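You operate a simulated robot arm through the tools that you are given. There is no shell and no other tool. Be economical: measure what you need, move in short steps, check, and stop when the job is done.

The job below is to be done with a simulated robot arm. You get a single attempt, and the scene is never put back.

## Task
Drizzle a dipper of honey on the yoghurt and screw the jar shut.
Fine: the dipper goes back in the brown cup; no drips on the table.

Only the result counts: the job must be done as asked and must still hold three seconds after the hand-in. Knocking over, shifting, dropping, spilling or breaking anything else fails it.

## Robot
A 7-joint arm with a two-finger parallel gripper, fixed in place. Base frame: the origin is at the foot of the arm, x ahead of it, y to its left, z up; the work surface is at about z = 0. Lengths are in m, angles in rad, forces in N, time in s.
With the tool pointing down near the work surface it reaches from about 0.22 to 0.58 m from the base axis. Its first joint turns from -1.152 to 1.152 rad. Payload 2.5 kg.
The TCP is the grasp point between the finger pads, 0.023 m short of the fingertips. In the tool frame z runs along the fingers and y along their closing line. The gripper opens to 0.094 m. The fingers are 0.038 m wide and 0.01 m thick; the gripper's body (0.054 by 0.096 m) begins 0.039 m behind the TCP.
Orientation is that of the tool frame in the base frame, as [roll, pitch, yaw] about the fixed x, y, z axes, in that order (R = Rz(yaw) Ry(pitch) Rx(roll)). With the fingers straight down and closing along the base's y, the tool's x points along the base's -x, its y along +y and its z along -z.

## Interface
- The arm moves only by the tool move_arm. Its argument "plan" is text: rows parted by semicolons, each of 7 numbers parted by spaces: the shift along the tool's x, y, z in m, then the turn, a rotation vector about the tool's x, y, z in degrees, then the opening in per cent of the stroke, from 0 (shut) to 100 (fully open). In form: x y z ax ay az claw; .... A call has 1 to 10 rows; each row shifts and turns the commanded pose from where the row before left it, along the tool's axes as they then stand. A row lasts 0.2 s, in which the tool goes at most 0.05 m and 0.15 rad; a call with a longer step from one row to the next is refused whole, and so is a gripper value outside its range. A pose out of reach is approached as far as the arm can. The call stops where the force on the tool passes 70 N (or 10 N more than at its start, if that is more) or the arm is blocked; 0.2 s more then pass. The fingers move at their own pace (about 0.108 m/s each) and stop on an object; they squeeze with about 37 N. The grip force told is the motor's: it shows also when the fingers shut on nothing. Time passes only in rows, and 0.2 s behind the last, so rows that do not move let the fingers close. It gives the time, the measured TCP pose, the force on the tool (base axes), the opening and the grip force at its end, in the units of the frame above (readings bear some noise), and new pictures: "show" is both (left out), scene, wrist or none.
- Cameras (640 x 400 px; columns grow to the right, rows downward): "scene" is fixed at [0.1123, -0.3987, 0.5552]; the picture's right is [0.89, -0.45, 0.00], its down [-0.20, -0.40, -0.89] and it looks along [0.41, 0.80, -0.45] (base axes); focal length 370 px, centre (320, 200). "wrist" rides on the gripper at [0.086, 0.016, -0.074] in the tool frame; the picture's right is [-0.18, 0.98, 0.00], its down [-0.58, -0.11, -0.81] and it looks along [-0.79, -0.15, 0.59] (tool axes); focal length 243 px, centre (320, 200).
- probe_pixels(camera, pixels): for up to 12 pixels [column, row] of the newest picture of that camera ("zoom" is the newest enlarged one), the place [x, y, z] in the base frame of the surface seen there, good to about 0.003 m. No time passes.
- zoom(camera, box): a new picture of the part [left, top, right, bottom] of that camera's present view, enlarged. No time passes.
- hand_in(): hands the job in; it is judged then, once.

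Work in short steps. Measure before you move; look again where a grasp or a placing could have gone wrong, and mend it. You have 80 turns and 200 pictures in all, those below and enlarged ones among them. Open the gripper and draw the arm clear of the work before you hand the job in, unless the task says otherwise; then end with one line.

The tools are called as name(argument=value, ...) on one line, values as JSON. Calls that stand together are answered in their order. move_arm: Moves the arm, as the interface text tells. Its arguments: {"type":"object","properties":{"plan":{"type":"string"},"show":{"type":"string","enum":["both","scene","wrist","none"]}},"required":["plan"]} The other tools are called the same way: probe_pixels (camera, pixels) gives the place of the surface under pixels of a picture; zoom (camera, box) takes an enlarged picture of a part of a camera's view; hand_in () hands the job in.

At the start:

```text
t: 0.0
tool_pos: [0.4138, 0.0236, 0.3895]
tcp_rot: [-3.141, 0.0, 3.141]
force: [-0.1, 0.1, 0.8]
finger_gap: 0.094
finger_force: 0.0
```

scene: 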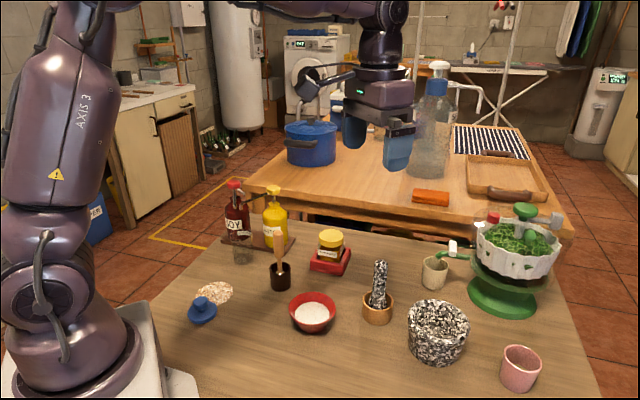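
wrist: 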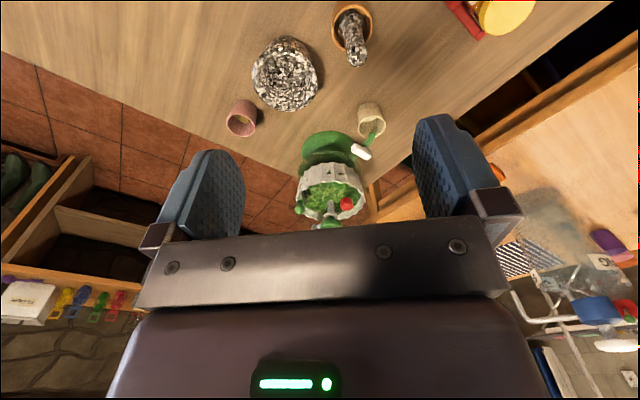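

I see the brown cup with the dipper near (280,270), the jar with a yellow lid near (330,250) in a red holder, and the yoghurt bowl near (312,312). I zoom in on them.

zoom(camera="scene", box=[220, 180, 400, 340])

probe_pixels(camera="scene", pixels=[[330, 232], [330, 246], [330, 262], [312, 312], [312, 300], [280, 240], [279, 262], [281, 285], [292, 312], [335, 312], [345, 262], [200, 330]])

```text
2.50 times, centred on (310, 260) of scene
```

zoom: 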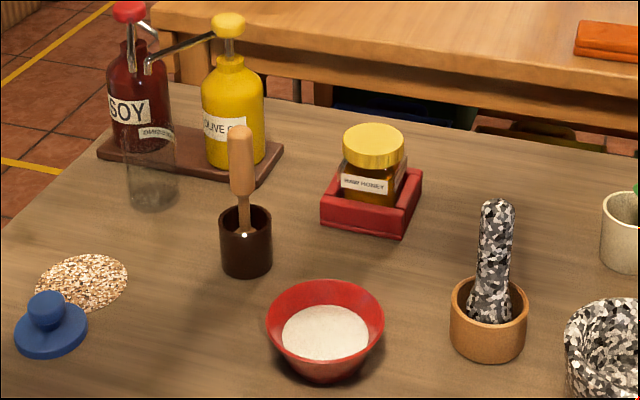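

```text
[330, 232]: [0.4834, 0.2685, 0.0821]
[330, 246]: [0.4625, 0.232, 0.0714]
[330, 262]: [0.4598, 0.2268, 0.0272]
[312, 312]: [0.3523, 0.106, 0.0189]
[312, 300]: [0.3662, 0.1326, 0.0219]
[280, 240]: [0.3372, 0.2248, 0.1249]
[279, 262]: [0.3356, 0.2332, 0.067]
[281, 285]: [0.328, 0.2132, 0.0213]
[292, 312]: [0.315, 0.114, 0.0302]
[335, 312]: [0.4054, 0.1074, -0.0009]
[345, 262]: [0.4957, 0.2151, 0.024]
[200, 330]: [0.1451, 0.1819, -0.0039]
```

I zoom further on the jar, and on the dipper and cup, to get geometry.

zoom(camera="scene", box=[300, 220, 364, 284])

probe_pixels(camera="zoom", pixels=[[320, 100], [320, 60], [320, 140], [250, 100], [390, 100], [320, 180], [320, 220], [320, 330], [200, 270], [450, 230], [330, 290], [240, 180]])

zoom(camera="scene", box=[240, 220, 320, 300])

```text
6.25 times, centred on (332, 252) of scene
```

zoom: 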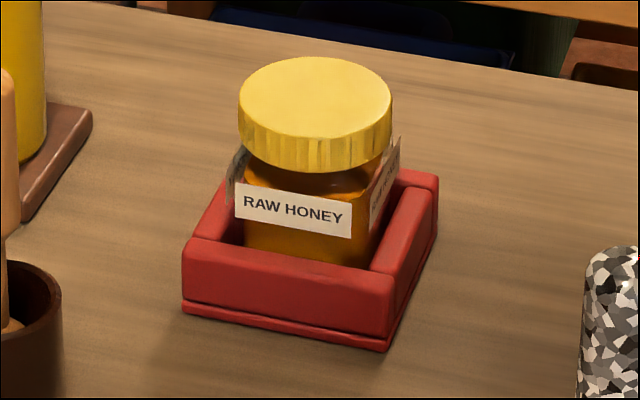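

```text
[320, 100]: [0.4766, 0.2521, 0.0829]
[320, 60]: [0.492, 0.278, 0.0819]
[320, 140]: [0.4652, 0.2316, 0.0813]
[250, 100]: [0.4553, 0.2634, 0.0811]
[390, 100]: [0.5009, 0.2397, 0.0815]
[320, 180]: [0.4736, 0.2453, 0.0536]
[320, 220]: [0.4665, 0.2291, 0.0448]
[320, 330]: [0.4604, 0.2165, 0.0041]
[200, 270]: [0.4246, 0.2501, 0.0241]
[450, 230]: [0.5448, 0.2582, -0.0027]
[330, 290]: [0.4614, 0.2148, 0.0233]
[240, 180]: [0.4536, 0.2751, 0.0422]
```

```text
5.00 times, centred on (280, 260) of scene
```

zoom: 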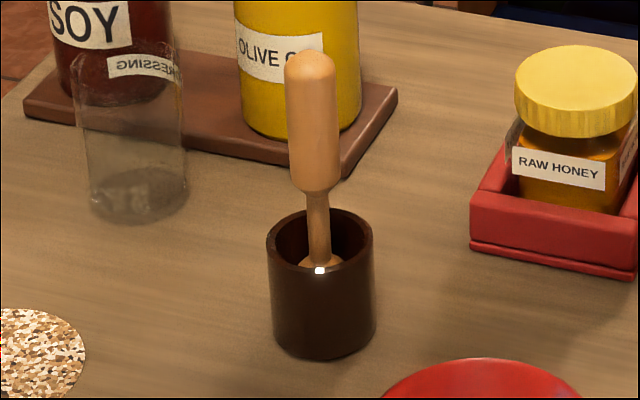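

The jar is square and sits in a red holder; the lid centre is about (0.478,0.252), top z 0.082. I probe the dipper and cup in this zoom, then check the rest of the table.

probe_pixels(camera="zoom", pixels=[[310, 56], [310, 100], [290, 120], [336, 120], [315, 180], [318, 230], [310, 262], [270, 245], [372, 245], [322, 285], [322, 350], [335, 212]])

zoom(camera="scene", box=[280, 240, 480, 380])

probe_pixels(camera="scene", pixels=[[289, 310], [336, 305], [312, 293], [318, 334], [392, 300], [378, 262], [375, 245], [385, 270], [350, 290], [355, 230], [400, 260], [434, 275]])

```text
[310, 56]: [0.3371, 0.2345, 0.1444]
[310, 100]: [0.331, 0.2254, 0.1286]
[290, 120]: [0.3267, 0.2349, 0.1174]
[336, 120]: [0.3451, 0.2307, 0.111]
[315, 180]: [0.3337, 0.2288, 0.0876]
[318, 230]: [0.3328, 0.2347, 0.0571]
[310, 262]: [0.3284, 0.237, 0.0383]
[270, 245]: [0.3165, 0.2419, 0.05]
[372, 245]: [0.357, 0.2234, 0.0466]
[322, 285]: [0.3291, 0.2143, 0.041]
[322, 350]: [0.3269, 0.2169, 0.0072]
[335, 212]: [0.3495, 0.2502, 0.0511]
```

```text
2.86 times, centred on (380, 310) of scene
```

zoom: 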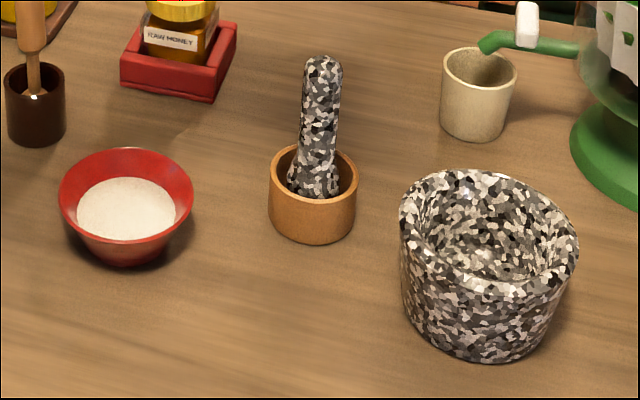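

```text
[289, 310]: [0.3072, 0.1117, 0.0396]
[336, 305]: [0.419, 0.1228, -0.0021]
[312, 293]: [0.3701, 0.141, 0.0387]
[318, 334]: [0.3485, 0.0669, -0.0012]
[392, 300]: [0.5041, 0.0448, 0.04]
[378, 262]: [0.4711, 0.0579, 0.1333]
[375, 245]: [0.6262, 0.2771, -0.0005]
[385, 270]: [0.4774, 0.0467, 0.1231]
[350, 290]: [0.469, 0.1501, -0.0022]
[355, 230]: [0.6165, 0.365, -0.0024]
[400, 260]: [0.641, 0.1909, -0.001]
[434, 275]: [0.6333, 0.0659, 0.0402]
```

Yoghurt is the red bowl (centre ≈(0.355,0.115), rim z 0.04). I go above the lid at z≈0.2 for a wrist view to refine the centre, and probe the bottles.

probe_pixels(camera="scene", pixels=[[275, 192], [275, 225], [262, 208], [288, 248], [238, 210], [338, 360], [440, 330]])

move_arm(plan="-0.009 0.033 0.027 0 0 0 100;-0.009 0.033 0.027 0 0 0 100;-0.009 0.033 0.027 0 0 0 100;-0.009 0.033 0.027 0 0 0 100;-0.009 0.033 0.027 0 0 0 100;-0.009 0.033 0.027 0 0 0 100;-0.009 0.032 0.027 0 0 0 100;0 0 0 0 0 0 100")

```text
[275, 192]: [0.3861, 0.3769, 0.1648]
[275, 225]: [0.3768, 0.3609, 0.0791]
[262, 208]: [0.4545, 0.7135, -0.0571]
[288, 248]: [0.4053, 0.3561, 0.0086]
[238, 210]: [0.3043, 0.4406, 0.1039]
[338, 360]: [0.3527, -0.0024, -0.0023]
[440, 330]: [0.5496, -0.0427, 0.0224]
```

```text
t: 1.8
tool_pos: [0.4783, 0.2538, 0.2022]
tcp_rot: [-3.141, 0.0, 3.141]
force: [0.2, -0.1, 0.3]
finger_gap: 0.0942
finger_force: 0.1
```

scene: 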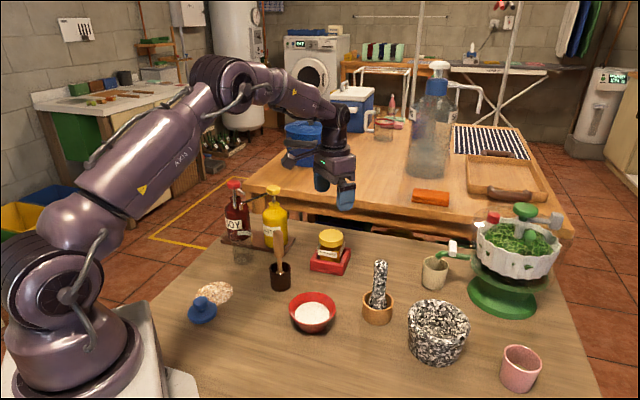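
wrist: 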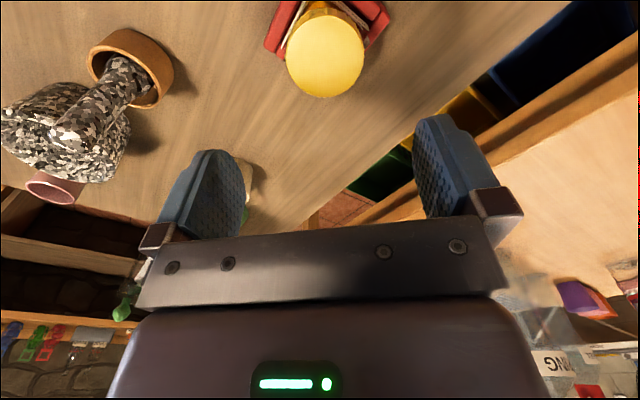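

The lid shows at (325,55) in the wrist view. I probe its edges.

probe_pixels(camera="wrist", pixels=[[289, 50], [361, 50], [325, 18], [325, 84], [325, 50], [325, 92], [300, 70], [350, 70], [300, 27], [350, 27]])

zoom(camera="wrist", box=[245, 0, 405, 100])

```text
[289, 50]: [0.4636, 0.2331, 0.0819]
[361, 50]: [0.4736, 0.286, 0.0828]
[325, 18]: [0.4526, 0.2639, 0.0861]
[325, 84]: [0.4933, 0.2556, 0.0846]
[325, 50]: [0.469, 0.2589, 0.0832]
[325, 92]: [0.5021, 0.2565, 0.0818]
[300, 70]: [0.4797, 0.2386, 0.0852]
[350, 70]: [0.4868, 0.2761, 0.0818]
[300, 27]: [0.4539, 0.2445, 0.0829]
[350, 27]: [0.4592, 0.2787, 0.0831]
```

```text
4.00 times, centred on (325, 50) of wrist
```

zoom: 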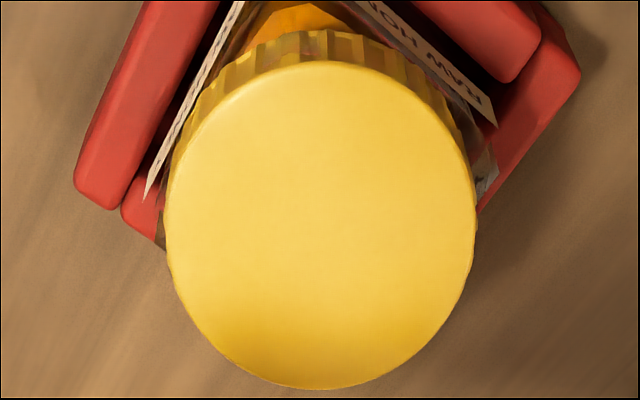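

Lid centre ≈ (0.477,0.257), radius ≈0.028. I pre-turn the tool clockwise (about +z tool) by 85° at height so that I have room for unscrewing.

move_arm(plan="0.0013 0.003 0 0 0 8.5 100;0 0 0 0 0 8.5 100;0 0 0 0 0 8.5 100;0 0 0 0 0 8.5 100;0 0 0 0 0 8.5 100;0 0 0 0 0 8.5 100;0 0 0 0 0 8.5 100;0 0 0 0 0 8.5 100;0 0 0 0 0 8.5 100;0 0 0 0 0 8.5 100", show="scene")

```text
t: 4.0
tool_pos: [0.4763, 0.2559, 0.1998]
tcp_rot: [3.141, 0.001, 1.655]
force: [-0.8, -0.1, -0.7]
finger_gap: 0.0941
finger_force: 0.1
```

scene: 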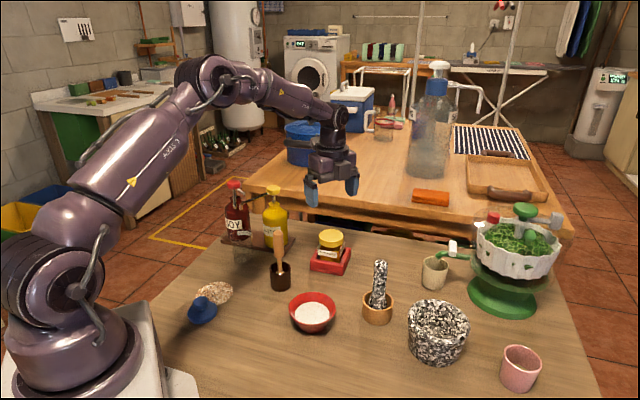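

Reached. I descend to z≈0.078 with the gripper open around the lid.

move_arm(plan="0 0 0.04 0 0 0 100;0 0 0.04 0 0 0 100;0 0 0.03 0 0 0 100;0 0 0.012 0 0 0 100;0 0 0 0 0 0 100")

```text
t: 5.2
tool_pos: [0.476, 0.2557, 0.078]
tcp_rot: [3.14, 0.0, 1.657]
force: [0.8, 0.3, 0.2]
finger_gap: 0.094
finger_force: 0.1
```

scene: 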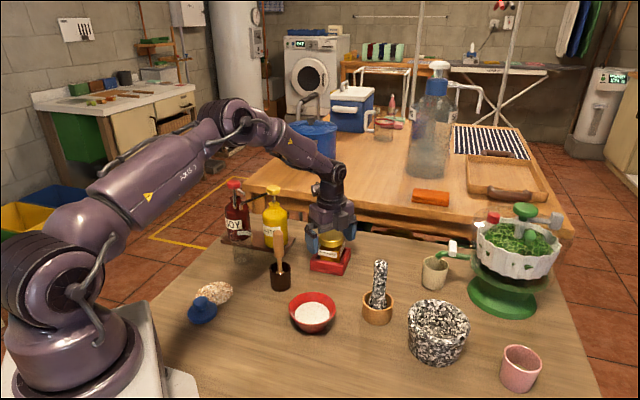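
wrist: 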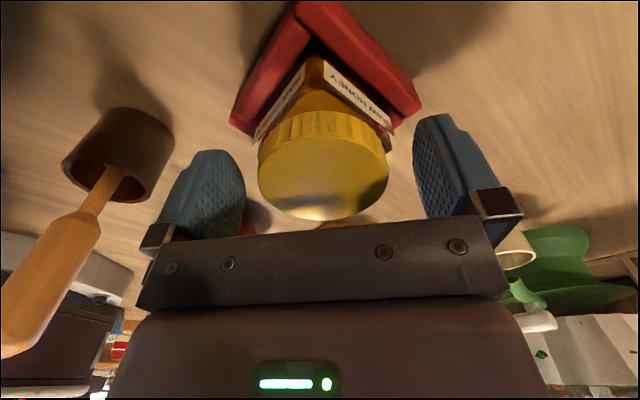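

The lid sits roughly centred between the pads (258–388 px). I close partially to 0.060 then fully, watching the force.

move_arm(plan="0 0 0 0 0 0 66;0 0 0 0 0 0 63;0 0 0 0 0 0 61", show="wrist")

```text
t: 6.0
tool_pos: [0.4754, 0.2555, 0.0786]
tcp_rot: [3.142, -0.001, 1.658]
force: [2.2, -0.3, 0.2]
finger_gap: 0.0778
finger_force: 36.8
```

wrist: 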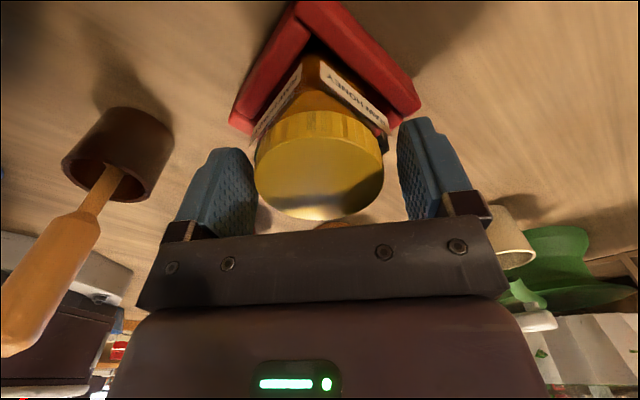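

Fingers stopped at 0.078 with full force, so something touches early. I zoom in before doing anything.

zoom(camera="wrist", box=[170, 90, 480, 260])

zoom(camera="scene", box=[290, 190, 370, 280])

probe_pixels(camera="wrist", pixels=[[262, 185], [320, 175], [380, 175], [320, 210], [250, 180], [405, 170], [310, 125], [258, 160]])

```text
2.06 times, centred on (325, 175) of wrist
```

zoom: 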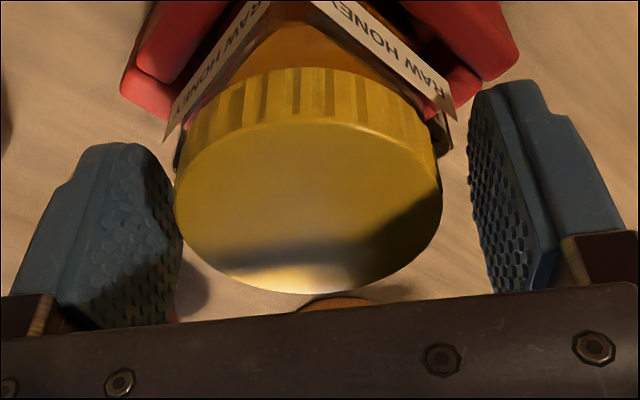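

```text
4.44 times, centred on (330, 235) of scene
```

zoom: 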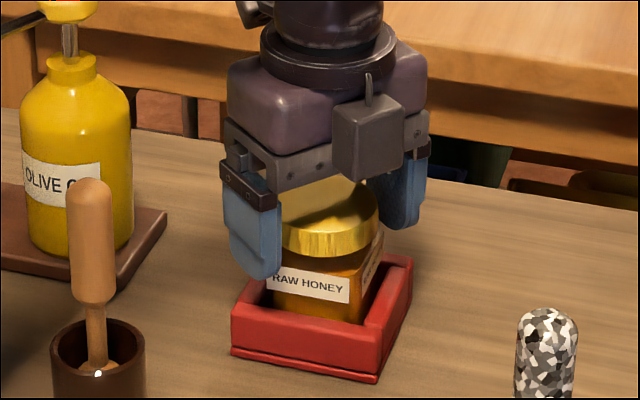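

```text
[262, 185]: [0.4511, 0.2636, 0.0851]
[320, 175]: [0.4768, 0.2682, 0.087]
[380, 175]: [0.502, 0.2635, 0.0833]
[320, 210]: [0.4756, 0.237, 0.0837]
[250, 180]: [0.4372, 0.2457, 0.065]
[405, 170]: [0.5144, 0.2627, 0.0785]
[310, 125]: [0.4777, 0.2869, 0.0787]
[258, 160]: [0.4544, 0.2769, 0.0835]
```

The left fingertip (tip z≈0.055) is caught on the jar's label/corner below the lid, and the lid is only ~14 mm tall. I open, rise to z≈0.089, and close again.

move_arm(plan="0 0 0 0 0 0 95;0 0 -0.0108 0 0 0 95;0 0 0 0 0 0 80;0 0 0 0 0 0 70;0 0 0 0 0 0 66;0 0 0 0 0 0 64")

zoom(camera="scene", box=[290, 190, 370, 280])

```text
t: 7.4
tool_pos: [0.4757, 0.2557, 0.0909]
tcp_rot: [3.141, 0.0, 1.657]
force: [0.7, -0.2, -0.8]
finger_gap: 0.0598
finger_force: 0.0
```

scene: 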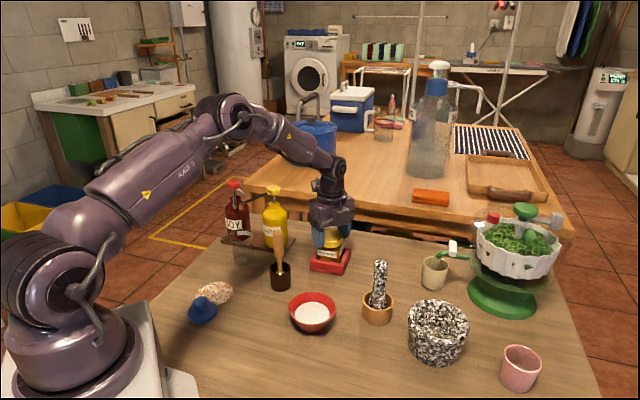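
wrist: 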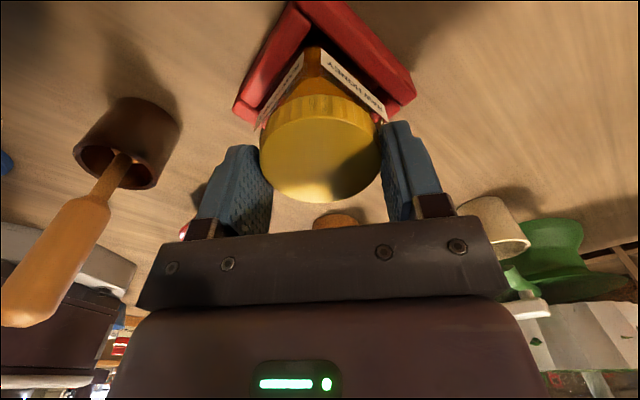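

```text
4.44 times, centred on (330, 235) of scene
```

zoom: 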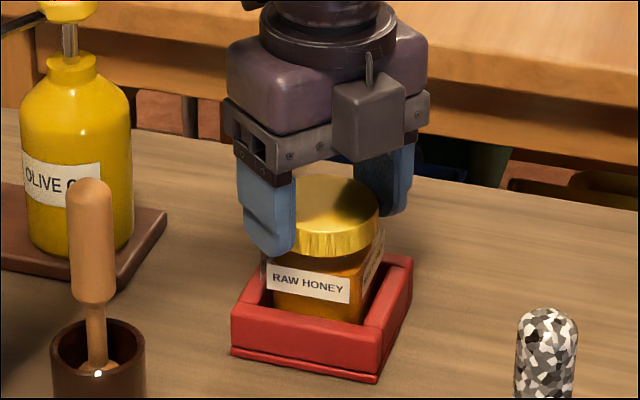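

At 0.060 the fingers are free and hug the lid. I lower 2 mm and close further.

move_arm(plan="-0.0008 0 0.002 0 0 0 62;0 0 0 0 0 0 60;0 0 0 0 0 0 58", show="wrist")

```text
t: 8.2
tool_pos: [0.476, 0.2553, 0.0876]
tcp_rot: [-3.141, 0.0, 1.657]
force: [-1.6, 0.5, 5.0]
finger_gap: 0.0564
finger_force: 36.7
```

wrist: 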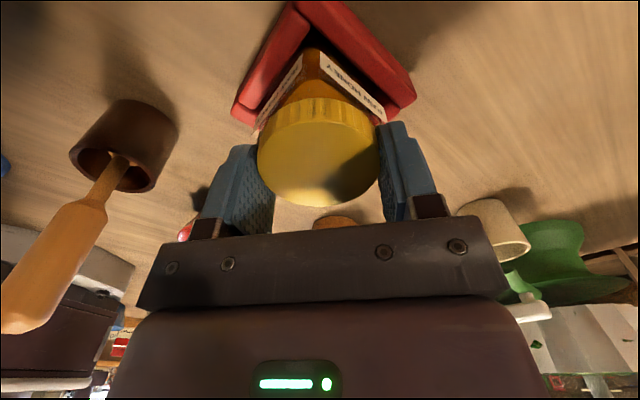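

Both pads touch at 0.0564 m (the lid), well centred, with 5 N upward. I rise 1.5 mm, squeeze fully and try unscrewing 25° anticlockwise.

move_arm(plan="0 0 -0.0015 0 0 0 58;0 0 0 0 0 0 20;0 0 0 0 0 0 20;0 0 0 0 0 -5 20;0 0 0 0 0 -7 20;0 0 0 0 0 -7 20;0 0 0 0 0 -7 20")

zoom(camera="scene", box=[290, 190, 370, 280])

```text
t: 9.8
tool_pos: [0.4766, 0.2545, 0.089]
tcp_rot: [3.139, -0.001, 2.113]
force: [6.0, 4.5, -1.3]
finger_gap: 0.0567
finger_force: 37.1
```

scene: 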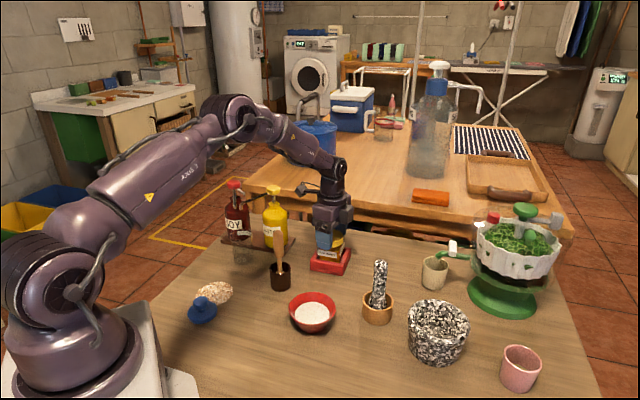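
wrist: 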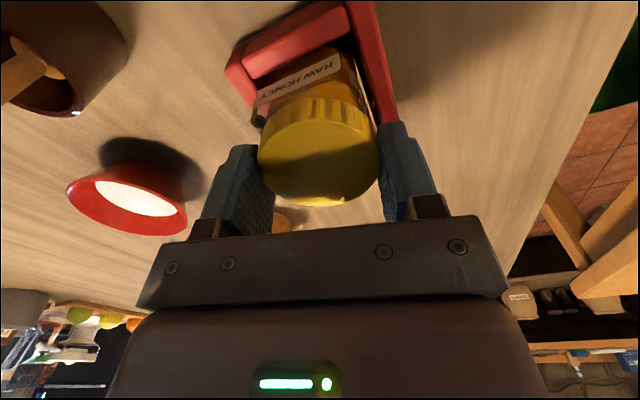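

```text
4.44 times, centred on (330, 235) of scene
```

zoom: 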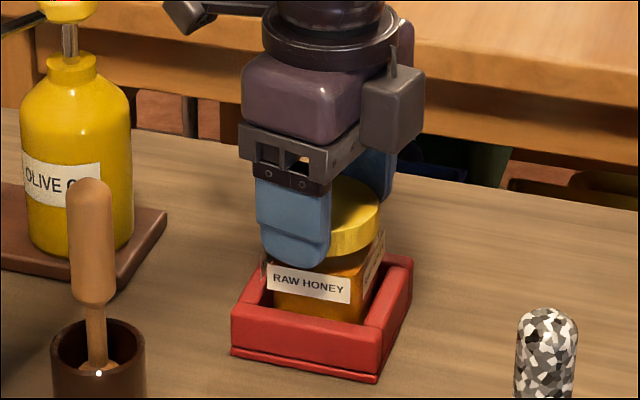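

The holder stays put and the gripper turned 26°. I continue anticlockwise 80°.

move_arm(plan="0 0 0 0 0 -8 20;0 0 0 0 0 -8 20;0 0 0 0 0 -8 20;0 0 0 0 0 -8 20;0 0 0 0 0 -8 20;0 0 0 0 0 -8 20;0 0 0 0 0 -8 20;0 0 0 0 0 -8 20;0 0 0 0 0 -8 20;0 0 0 0 0 -8 20")

zoom(camera="scene", box=[290, 190, 370, 280])

```text
t: 12.0
tool_pos: [0.4771, 0.2578, 0.0895]
tcp_rot: [3.138, 0.008, -2.772]
force: [12.7, 14.4, 2.6]
finger_gap: 0.0566
finger_force: 36.4
```

scene: 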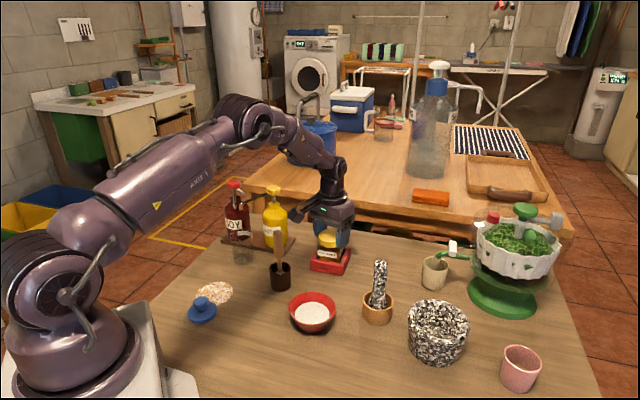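
wrist: 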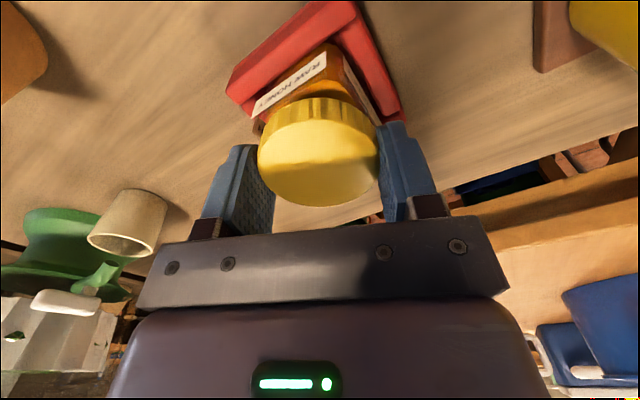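

```text
4.44 times, centred on (330, 235) of scene
```

zoom: 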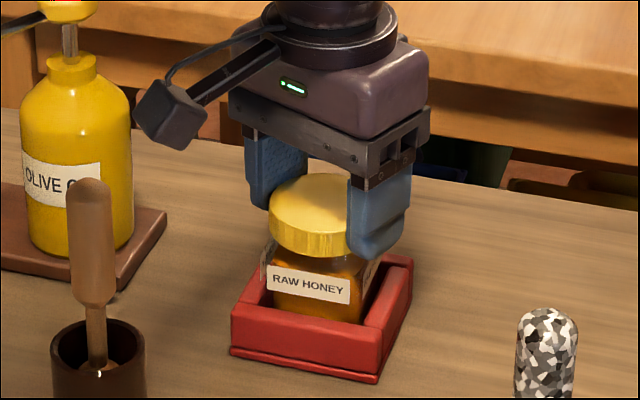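

The lid has visibly risen a little and turned; side force 19 N suggests a ~2 mm eccentricity. I shift the command by (+1.5,+1.5) mm and keep turning, allowing some rise.

move_arm(plan="-0.0019 0.0009 0 0 0 0 20;0 0 -0.0003 0 0 -8 20;0 0 -0.0003 0 0 -8 20;0 0 -0.0003 0 0 -8 20;0 0 -0.0003 0 0 -8 20;0 0 -0.0003 0 0 -8 20;0 0 -0.0003 0 0 -8 20")

zoom(camera="scene", box=[290, 190, 370, 280])

```text
t: 13.6
tool_pos: [0.4773, 0.2567, 0.0906]
tcp_rot: [3.141, 0.0, -1.933]
force: [-1.0, 15.9, 3.0]
finger_gap: 0.0567
finger_force: 37.1
```

scene: 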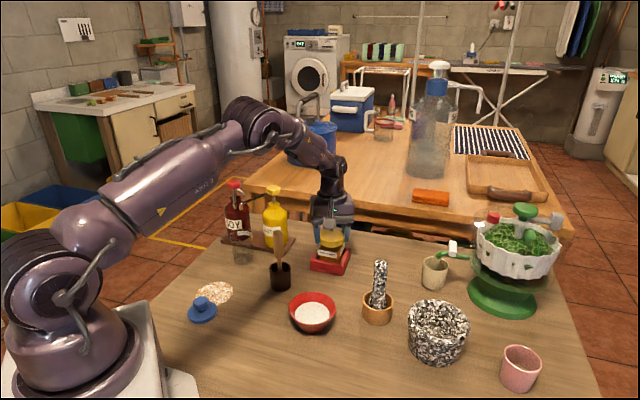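
wrist: 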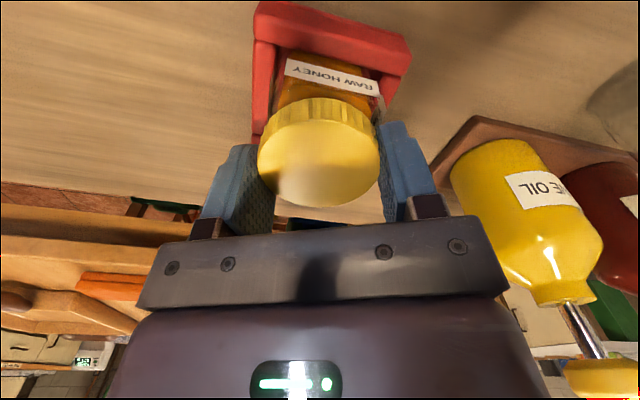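

```text
4.44 times, centred on (330, 235) of scene
```

zoom: 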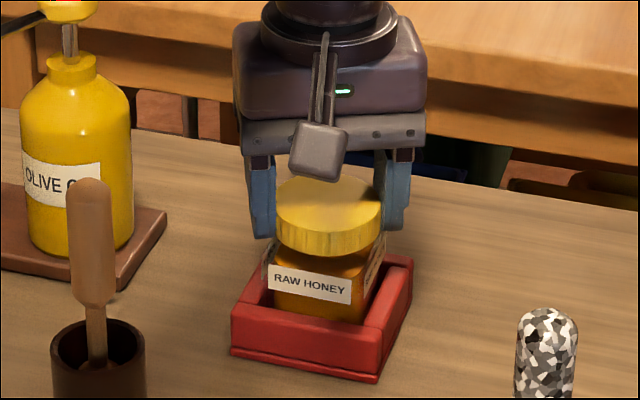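

Turned 154° so far; lid rising. I shift 1.5 mm toward +y and turn another 50°.

move_arm(plan="-0.002 0 0 0 0 0 20;0 0 -0.0003 0 0 -8 20;0 0 -0.0003 0 0 -8 20;0 0 -0.0003 0 0 -8 20;0 0 -0.0003 0 0 -8 20;0 0 -0.0003 0 0 -8 20;0 0 -0.0003 0 0 -8 20", show="wrist")

zoom(camera="scene", box=[290, 190, 370, 280])

```text
t: 15.2
tool_pos: [0.4778, 0.2572, 0.0931]
tcp_rot: [-3.14, -0.003, -1.098]
force: [-1.1, 0.5, 0.5]
finger_gap: 0.0567
finger_force: 36.8
```

wrist: 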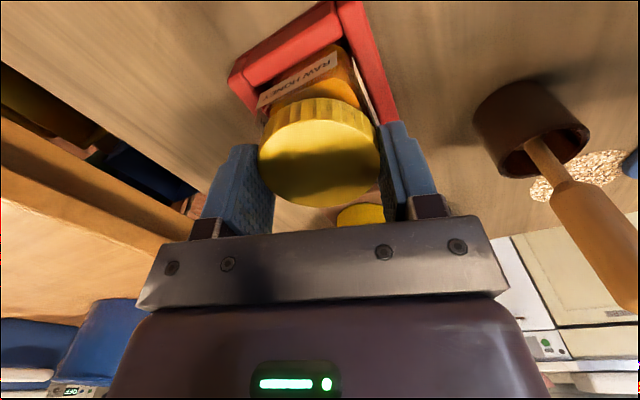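

```text
4.44 times, centred on (330, 235) of scene
```

zoom: 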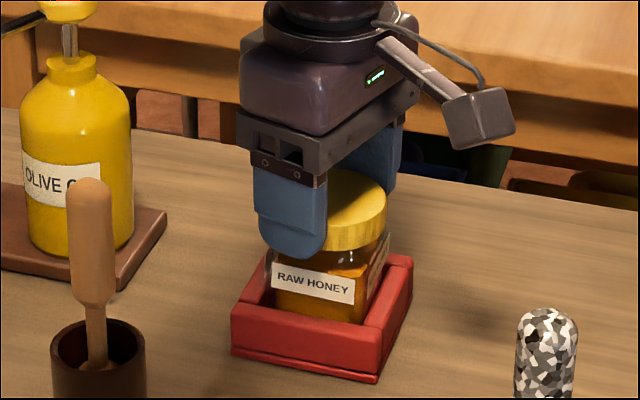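

The forces fell to near zero: the lid has probably come free (202° turned, rose to 0.093). I lift gently 9 mm to check whether the jar follows.

move_arm(plan="0 0 -0.003 0 0 0 20;0 0 -0.003 0 0 0 20;0 0 -0.003 0 0 0 20", show="wrist")

zoom(camera="scene", box=[290, 190, 370, 280])

```text
t: 16.0
tool_pos: [0.4784, 0.2578, 0.1016]
tcp_rot: [-3.141, 0.001, -1.1]
force: [-0.4, -0.6, -0.8]
finger_gap: 0.0568
finger_force: 36.7
```

wrist: 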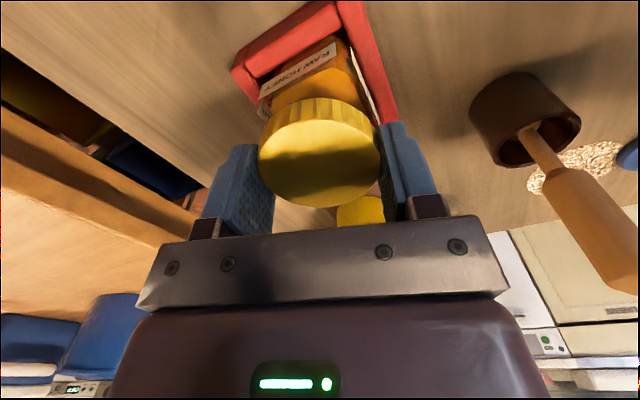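

```text
4.44 times, centred on (330, 235) of scene
```

zoom: 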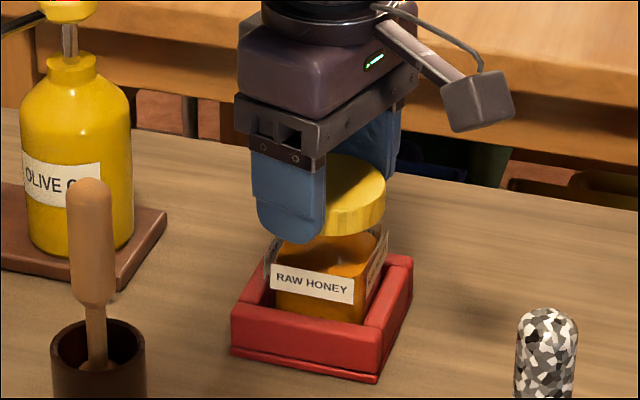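

The lid is separate from the jar. I raise it to z≈0.2 and carry it toward the free spot near (0.35,-0.01).

move_arm(plan="0 0 -0.03 0 0 0 20;0 0 -0.04 0 0 0 20;0 0 -0.03 0 0 0 20;0.0258 0.0337 0 0 0 0 20;0.0258 0.0337 0 0 0 0 20;0.0258 0.0337 0 0 0 0 20;0.0258 0.0337 0 0 0 0 20;0.0258 0.0337 0 0 0 0 20;0.0258 0.0337 0 0 0 0 20;0.0258 0.0337 0 0 0 0 20")

zoom(camera="scene", box=[290, 210, 370, 280])

```text
t: 18.2
tool_pos: [0.3516, -0.0078, 0.199]
tcp_rot: [-3.14, 0.0, -1.1]
force: [-0.2, -0.1, 0.3]
finger_gap: 0.0568
finger_force: 37.3
```

scene: 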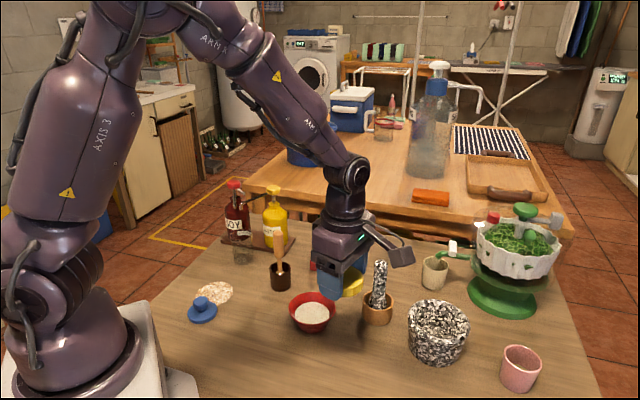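
wrist: 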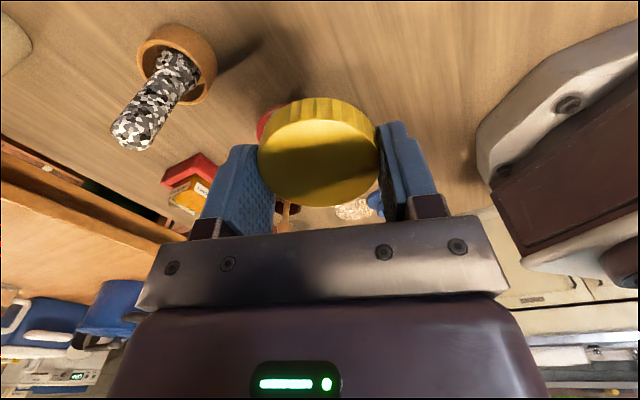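

```text
5.71 times, centred on (330, 245) of scene
```

zoom: 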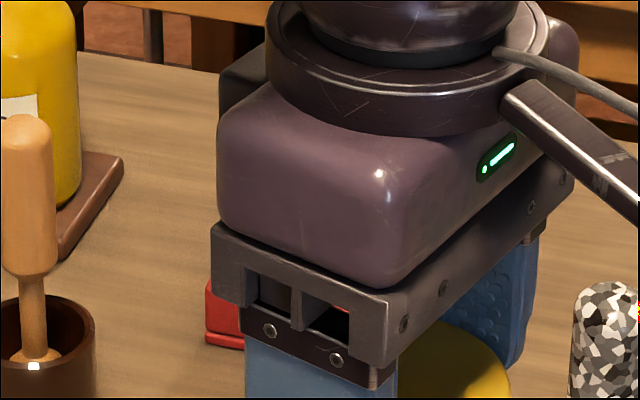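

The spot is clear. I descend to z≈0.03, then slowly on to ~0.025 while watching contact.

move_arm(plan="0 0 0.045 0 0 0 20;0 0 0.045 0 0 0 20;0 0 0.045 0 0 0 20;0 0 0.025 0 0 0 20;0 0 0.008 0 0 0 20;0 0 0.003 0 0 0 20;0 0 0.001 0 0 0 20;0 0 0.001 0 0 0 20;0 0 0 0 0 0 20")

zoom(camera="scene", box=[290, 300, 390, 380])

```text
t: 20.2
tool_pos: [0.3508, -0.0101, 0.0284]
tcp_rot: [-3.141, 0.001, -1.101]
force: [-0.1, -0.1, 0.3]
finger_gap: 0.0566
finger_force: 37.3
```

scene: 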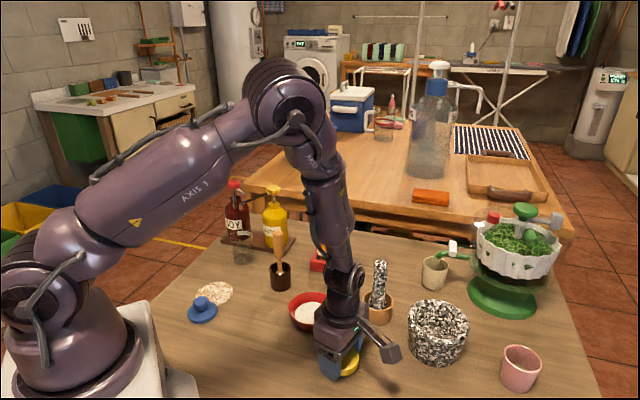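
wrist: 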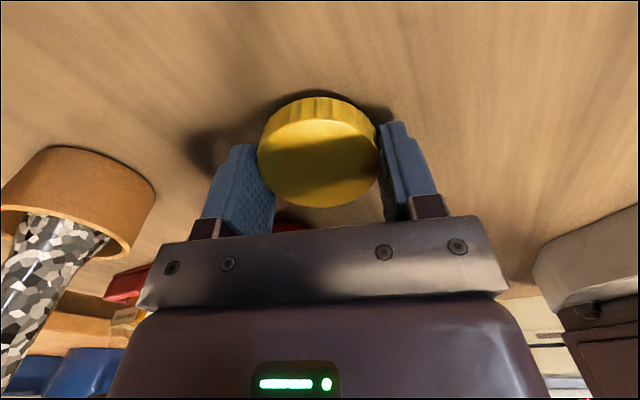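

```text
5.00 times, centred on (340, 340) of scene
```

zoom: 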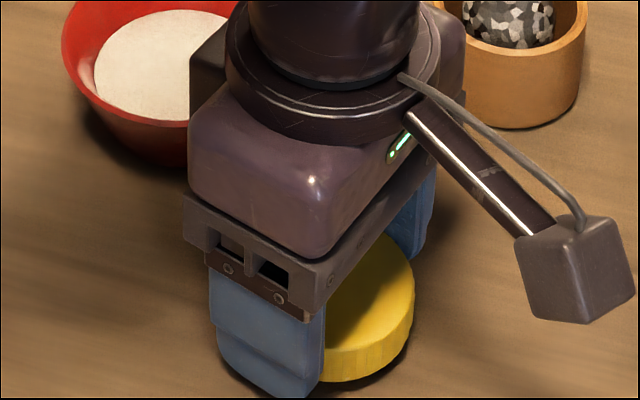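

No contact yet at z=0.0284. I lower 1 mm at a time a bit more.

move_arm(plan="0 0 0.001 0 0 0 20;0 0 0.001 0 0 0 20;0 0 0.001 0 0 0 20;0 0 0 0 0 0 20", show="none")

```text
t: 21.2
tool_pos: [0.3498, -0.0095, 0.0248]
tcp_rot: [3.141, 0.0, -1.101]
force: [0.5, 0.7, -0.7]
finger_gap: 0.0568
finger_force: 36.6
```

Still no force at 0.0248; a little further.

move_arm(plan="0 0 0.001 0 0 0 20;0 0 0.001 0 0 0 20;0 0 0.0005 0 0 0 20;0 0 0 0 0 0 20", show="none")

```text
t: 22.2
tool_pos: [0.3504, -0.0088, 0.0228]
tcp_rot: [3.141, 0.0, -1.098]
force: [-0.1, -0.2, 0.6]
finger_gap: 0.0568
finger_force: 36.8
```

move_arm(plan="0 0 0.001 0 0 0 20;0 0 0.0005 0 0 0 20;0 0 0 0 0 0 20", show="none")

```text
t: 23.0
tool_pos: [0.3501, -0.0092, 0.0216]
tcp_rot: [-3.14, -0.001, -1.102]
force: [-4.6, 3.0, 35.4]
finger_gap: 0.0567
finger_force: 37.2
```

Firm contact now (35 N). I back off 1 mm, open, and rise.

move_arm(plan="0 0 -0.001 0 0 0 20;0 0 0 0 0 0 62;0 0 0 0 0 0 75;0 0 0 0 0 0 85;0 0 -0.02 0 0 0 85;0 0 -0.04 0 0 0 85;0 0 -0.05 0 0 0 85;0 0 -0.05 0 0 0 85")

zoom(camera="scene", box=[290, 300, 390, 380])

```text
t: 24.8
tool_pos: [0.3516, -0.0092, 0.1834]
tcp_rot: [3.14, 0.002, -1.101]
force: [1.1, -0.1, 0.1]
finger_gap: 0.0801
finger_force: 0.1
```

scene: 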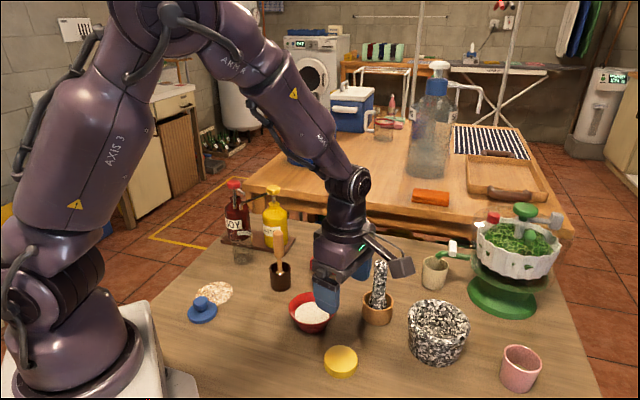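
wrist: 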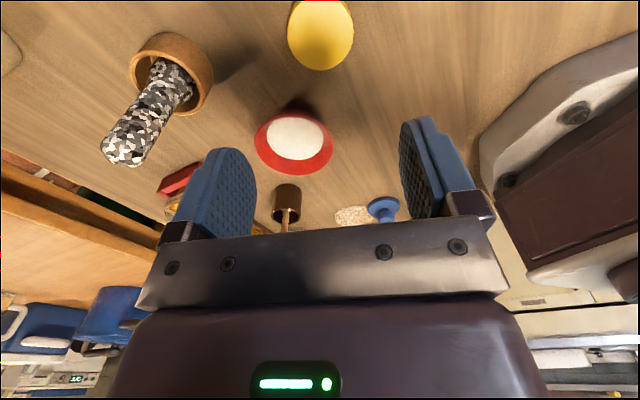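

```text
5.00 times, centred on (340, 340) of scene
```

zoom: 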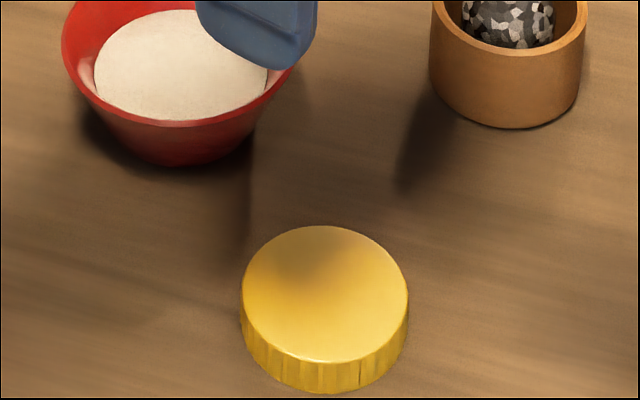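

The lid rests flat at (0.3505,-0.009). I rise and turn the gripper back clockwise 85° in place.

move_arm(plan="0 0 -0.03 0 0 8.5 85;0 0 0 0 0 8.5 85;0 0 0 0 0 8.5 85;0 0 0 0 0 8.5 85;0 0 0 0 0 8.5 85;0 0 0 0 0 8.5 85;0 0 0 0 0 8.5 85;0 0 0 0 0 8.5 85;0 0 0 0 0 8.5 85;0 0 0 0 0 8.5 85", show="none")

```text
t: 27.0
tool_pos: [0.3503, -0.01, 0.2122]
tcp_rot: [3.141, 0.001, -2.587]
force: [0.3, 0.3, -0.3]
finger_gap: 0.0796
finger_force: 0.0
```

move_arm(plan="0 0 0 0 0 8 85;0 0 0 0 0 8 85;0 0 0 0 0 8 85;0 0 0 0 0 7.7 85;0.0025 0.0408 0 0 0 0 60;0.0025 0.0408 0 0 0 0 60;0.0025 0.0408 0 0 0 0 60;0.0025 0.0408 0 0 0 0 60;0.0025 0.0408 0 0 0 0 60;0.0025 0.0408 0 0 0 0 60")

zoom(camera="scene", box=[240, 200, 360, 320])

```text
t: 29.2
tool_pos: [0.3371, 0.2382, 0.2105]
tcp_rot: [3.141, 0.0, -3.137]
force: [-1.0, -0.2, -0.8]
finger_gap: 0.0566
finger_force: 0.0
```

scene: 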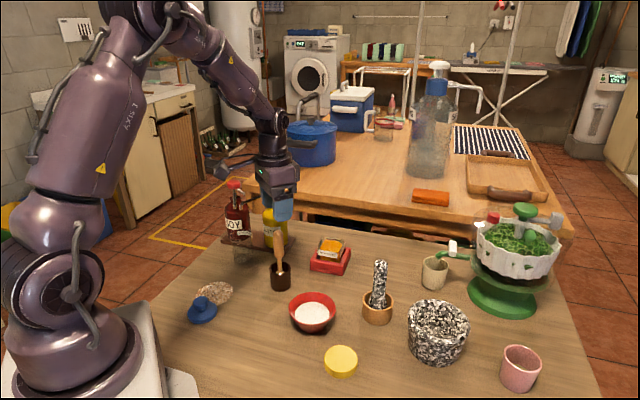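
wrist: 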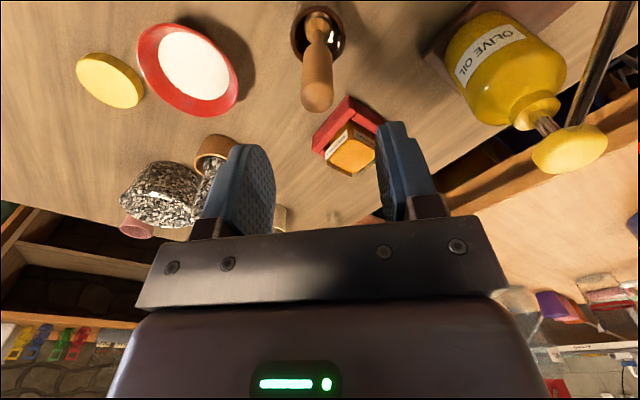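

```text
3.33 times, centred on (300, 260) of scene
```

zoom: 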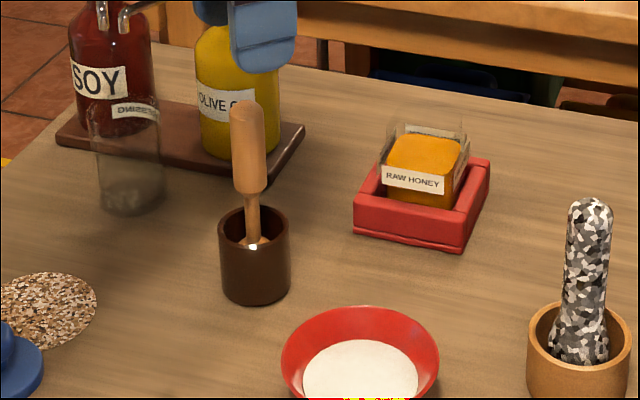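

The jar is open. I probe the dipper's top and handle from the wrist view, and the jar.

probe_pixels(camera="wrist", pixels=[[317, 95], [317, 106], [304, 90], [331, 90], [318, 65], [318, 50], [317, 25], [296, 35], [345, 35], [350, 150], [200, 65]])

zoom(camera="wrist", box=[250, 0, 410, 120])

zoom(camera="wrist", box=[300, 80, 400, 190])

zoom(camera="scene", box=[300, 220, 364, 284])

```text
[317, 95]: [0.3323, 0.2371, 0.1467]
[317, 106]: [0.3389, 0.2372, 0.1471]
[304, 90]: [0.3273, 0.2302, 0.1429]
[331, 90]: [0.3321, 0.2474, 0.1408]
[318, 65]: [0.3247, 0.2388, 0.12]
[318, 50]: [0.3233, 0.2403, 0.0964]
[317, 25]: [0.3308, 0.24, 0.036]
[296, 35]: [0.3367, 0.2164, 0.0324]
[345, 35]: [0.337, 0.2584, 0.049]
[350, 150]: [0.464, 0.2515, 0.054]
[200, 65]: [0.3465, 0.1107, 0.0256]
```

```text
3.33 times, centred on (330, 60) of wrist
```

zoom: 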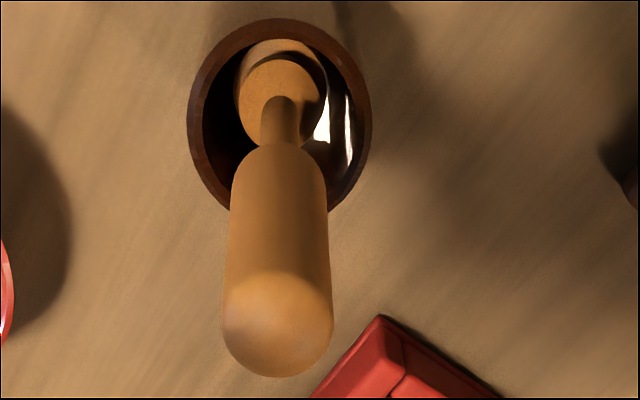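

```text
3.64 times, centred on (350, 135) of wrist
```

zoom: 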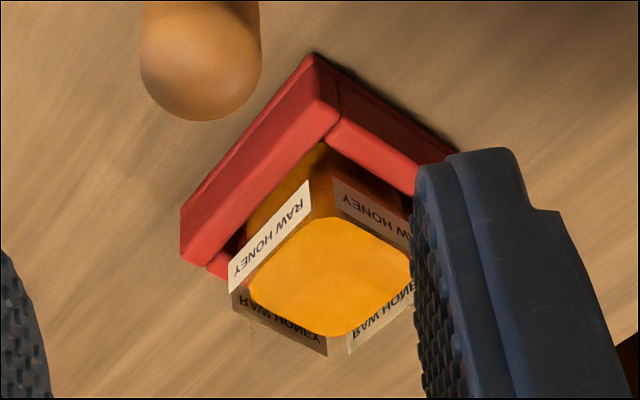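

```text
6.25 times, centred on (332, 252) of scene
```

zoom: 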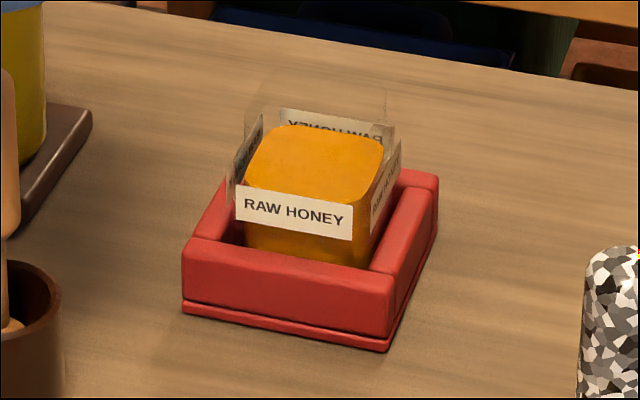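

Dipper axis ≈ (0.335,0.237), top 0.147, handle dia ≈0.02. Jar is open, honey surface z≈0.054, open square mouth. I descend to z≈0.123 around the handle.

move_arm(plan="0.002 -0.001 0 0 0 0 60;0 0 0.03 0 0 0 60;0 0 0.03 0 0 0 60;0 0 0.027 0 0 0 60;0 0 0 0 0 0 40;0 0 0 0 0 0 35")

zoom(camera="scene", box=[240, 200, 320, 300])

```text
t: 30.6
tool_pos: [0.3327, 0.2343, 0.1222]
tcp_rot: [-3.14, 0.001, -3.137]
force: [0.0, -0.8, 0.0]
finger_gap: 0.0329
finger_force: 0.1
```

scene: 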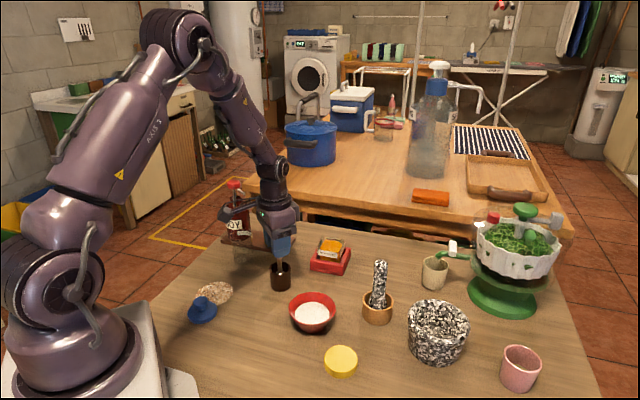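
wrist: 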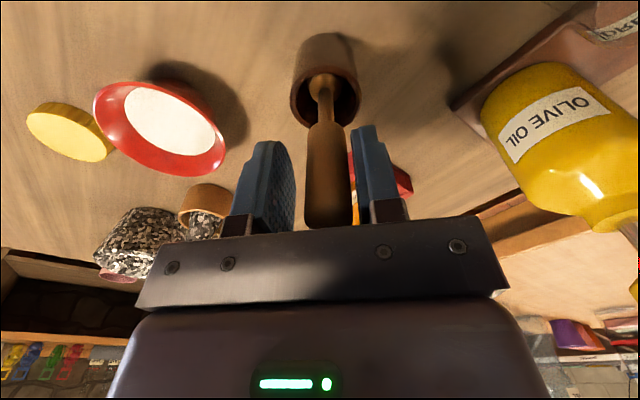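

```text
4.00 times, centred on (280, 250) of scene
```

zoom: 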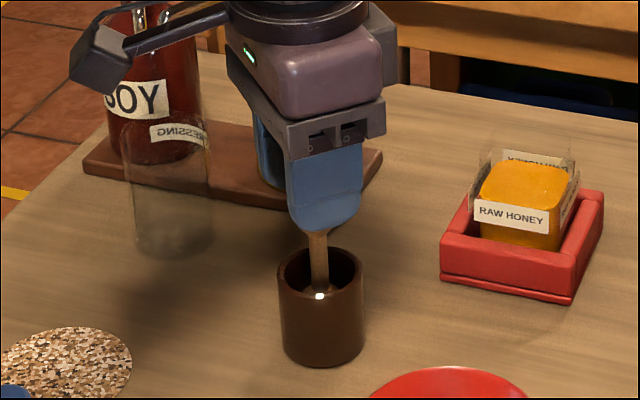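

The handle sits closer to the right (+y) pad. I shift +3 mm in y and close in stages.

move_arm(plan="0 0.003 0 0 0 0 35;0 0 0 0 0 0 28;0 0 0 0 0 0 24;0 0 0 0 0 0 22", show="wrist")

```text
t: 31.6
tool_pos: [0.3313, 0.2369, 0.1233]
tcp_rot: [-3.141, -0.001, -3.138]
force: [0.6, -0.3, -0.7]
finger_gap: 0.0217
finger_force: 0.6
```

wrist: 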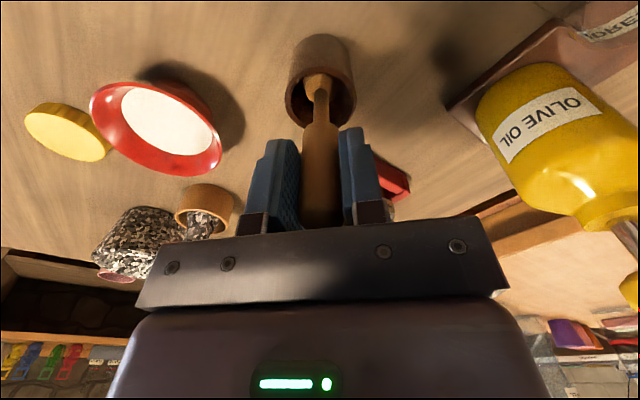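

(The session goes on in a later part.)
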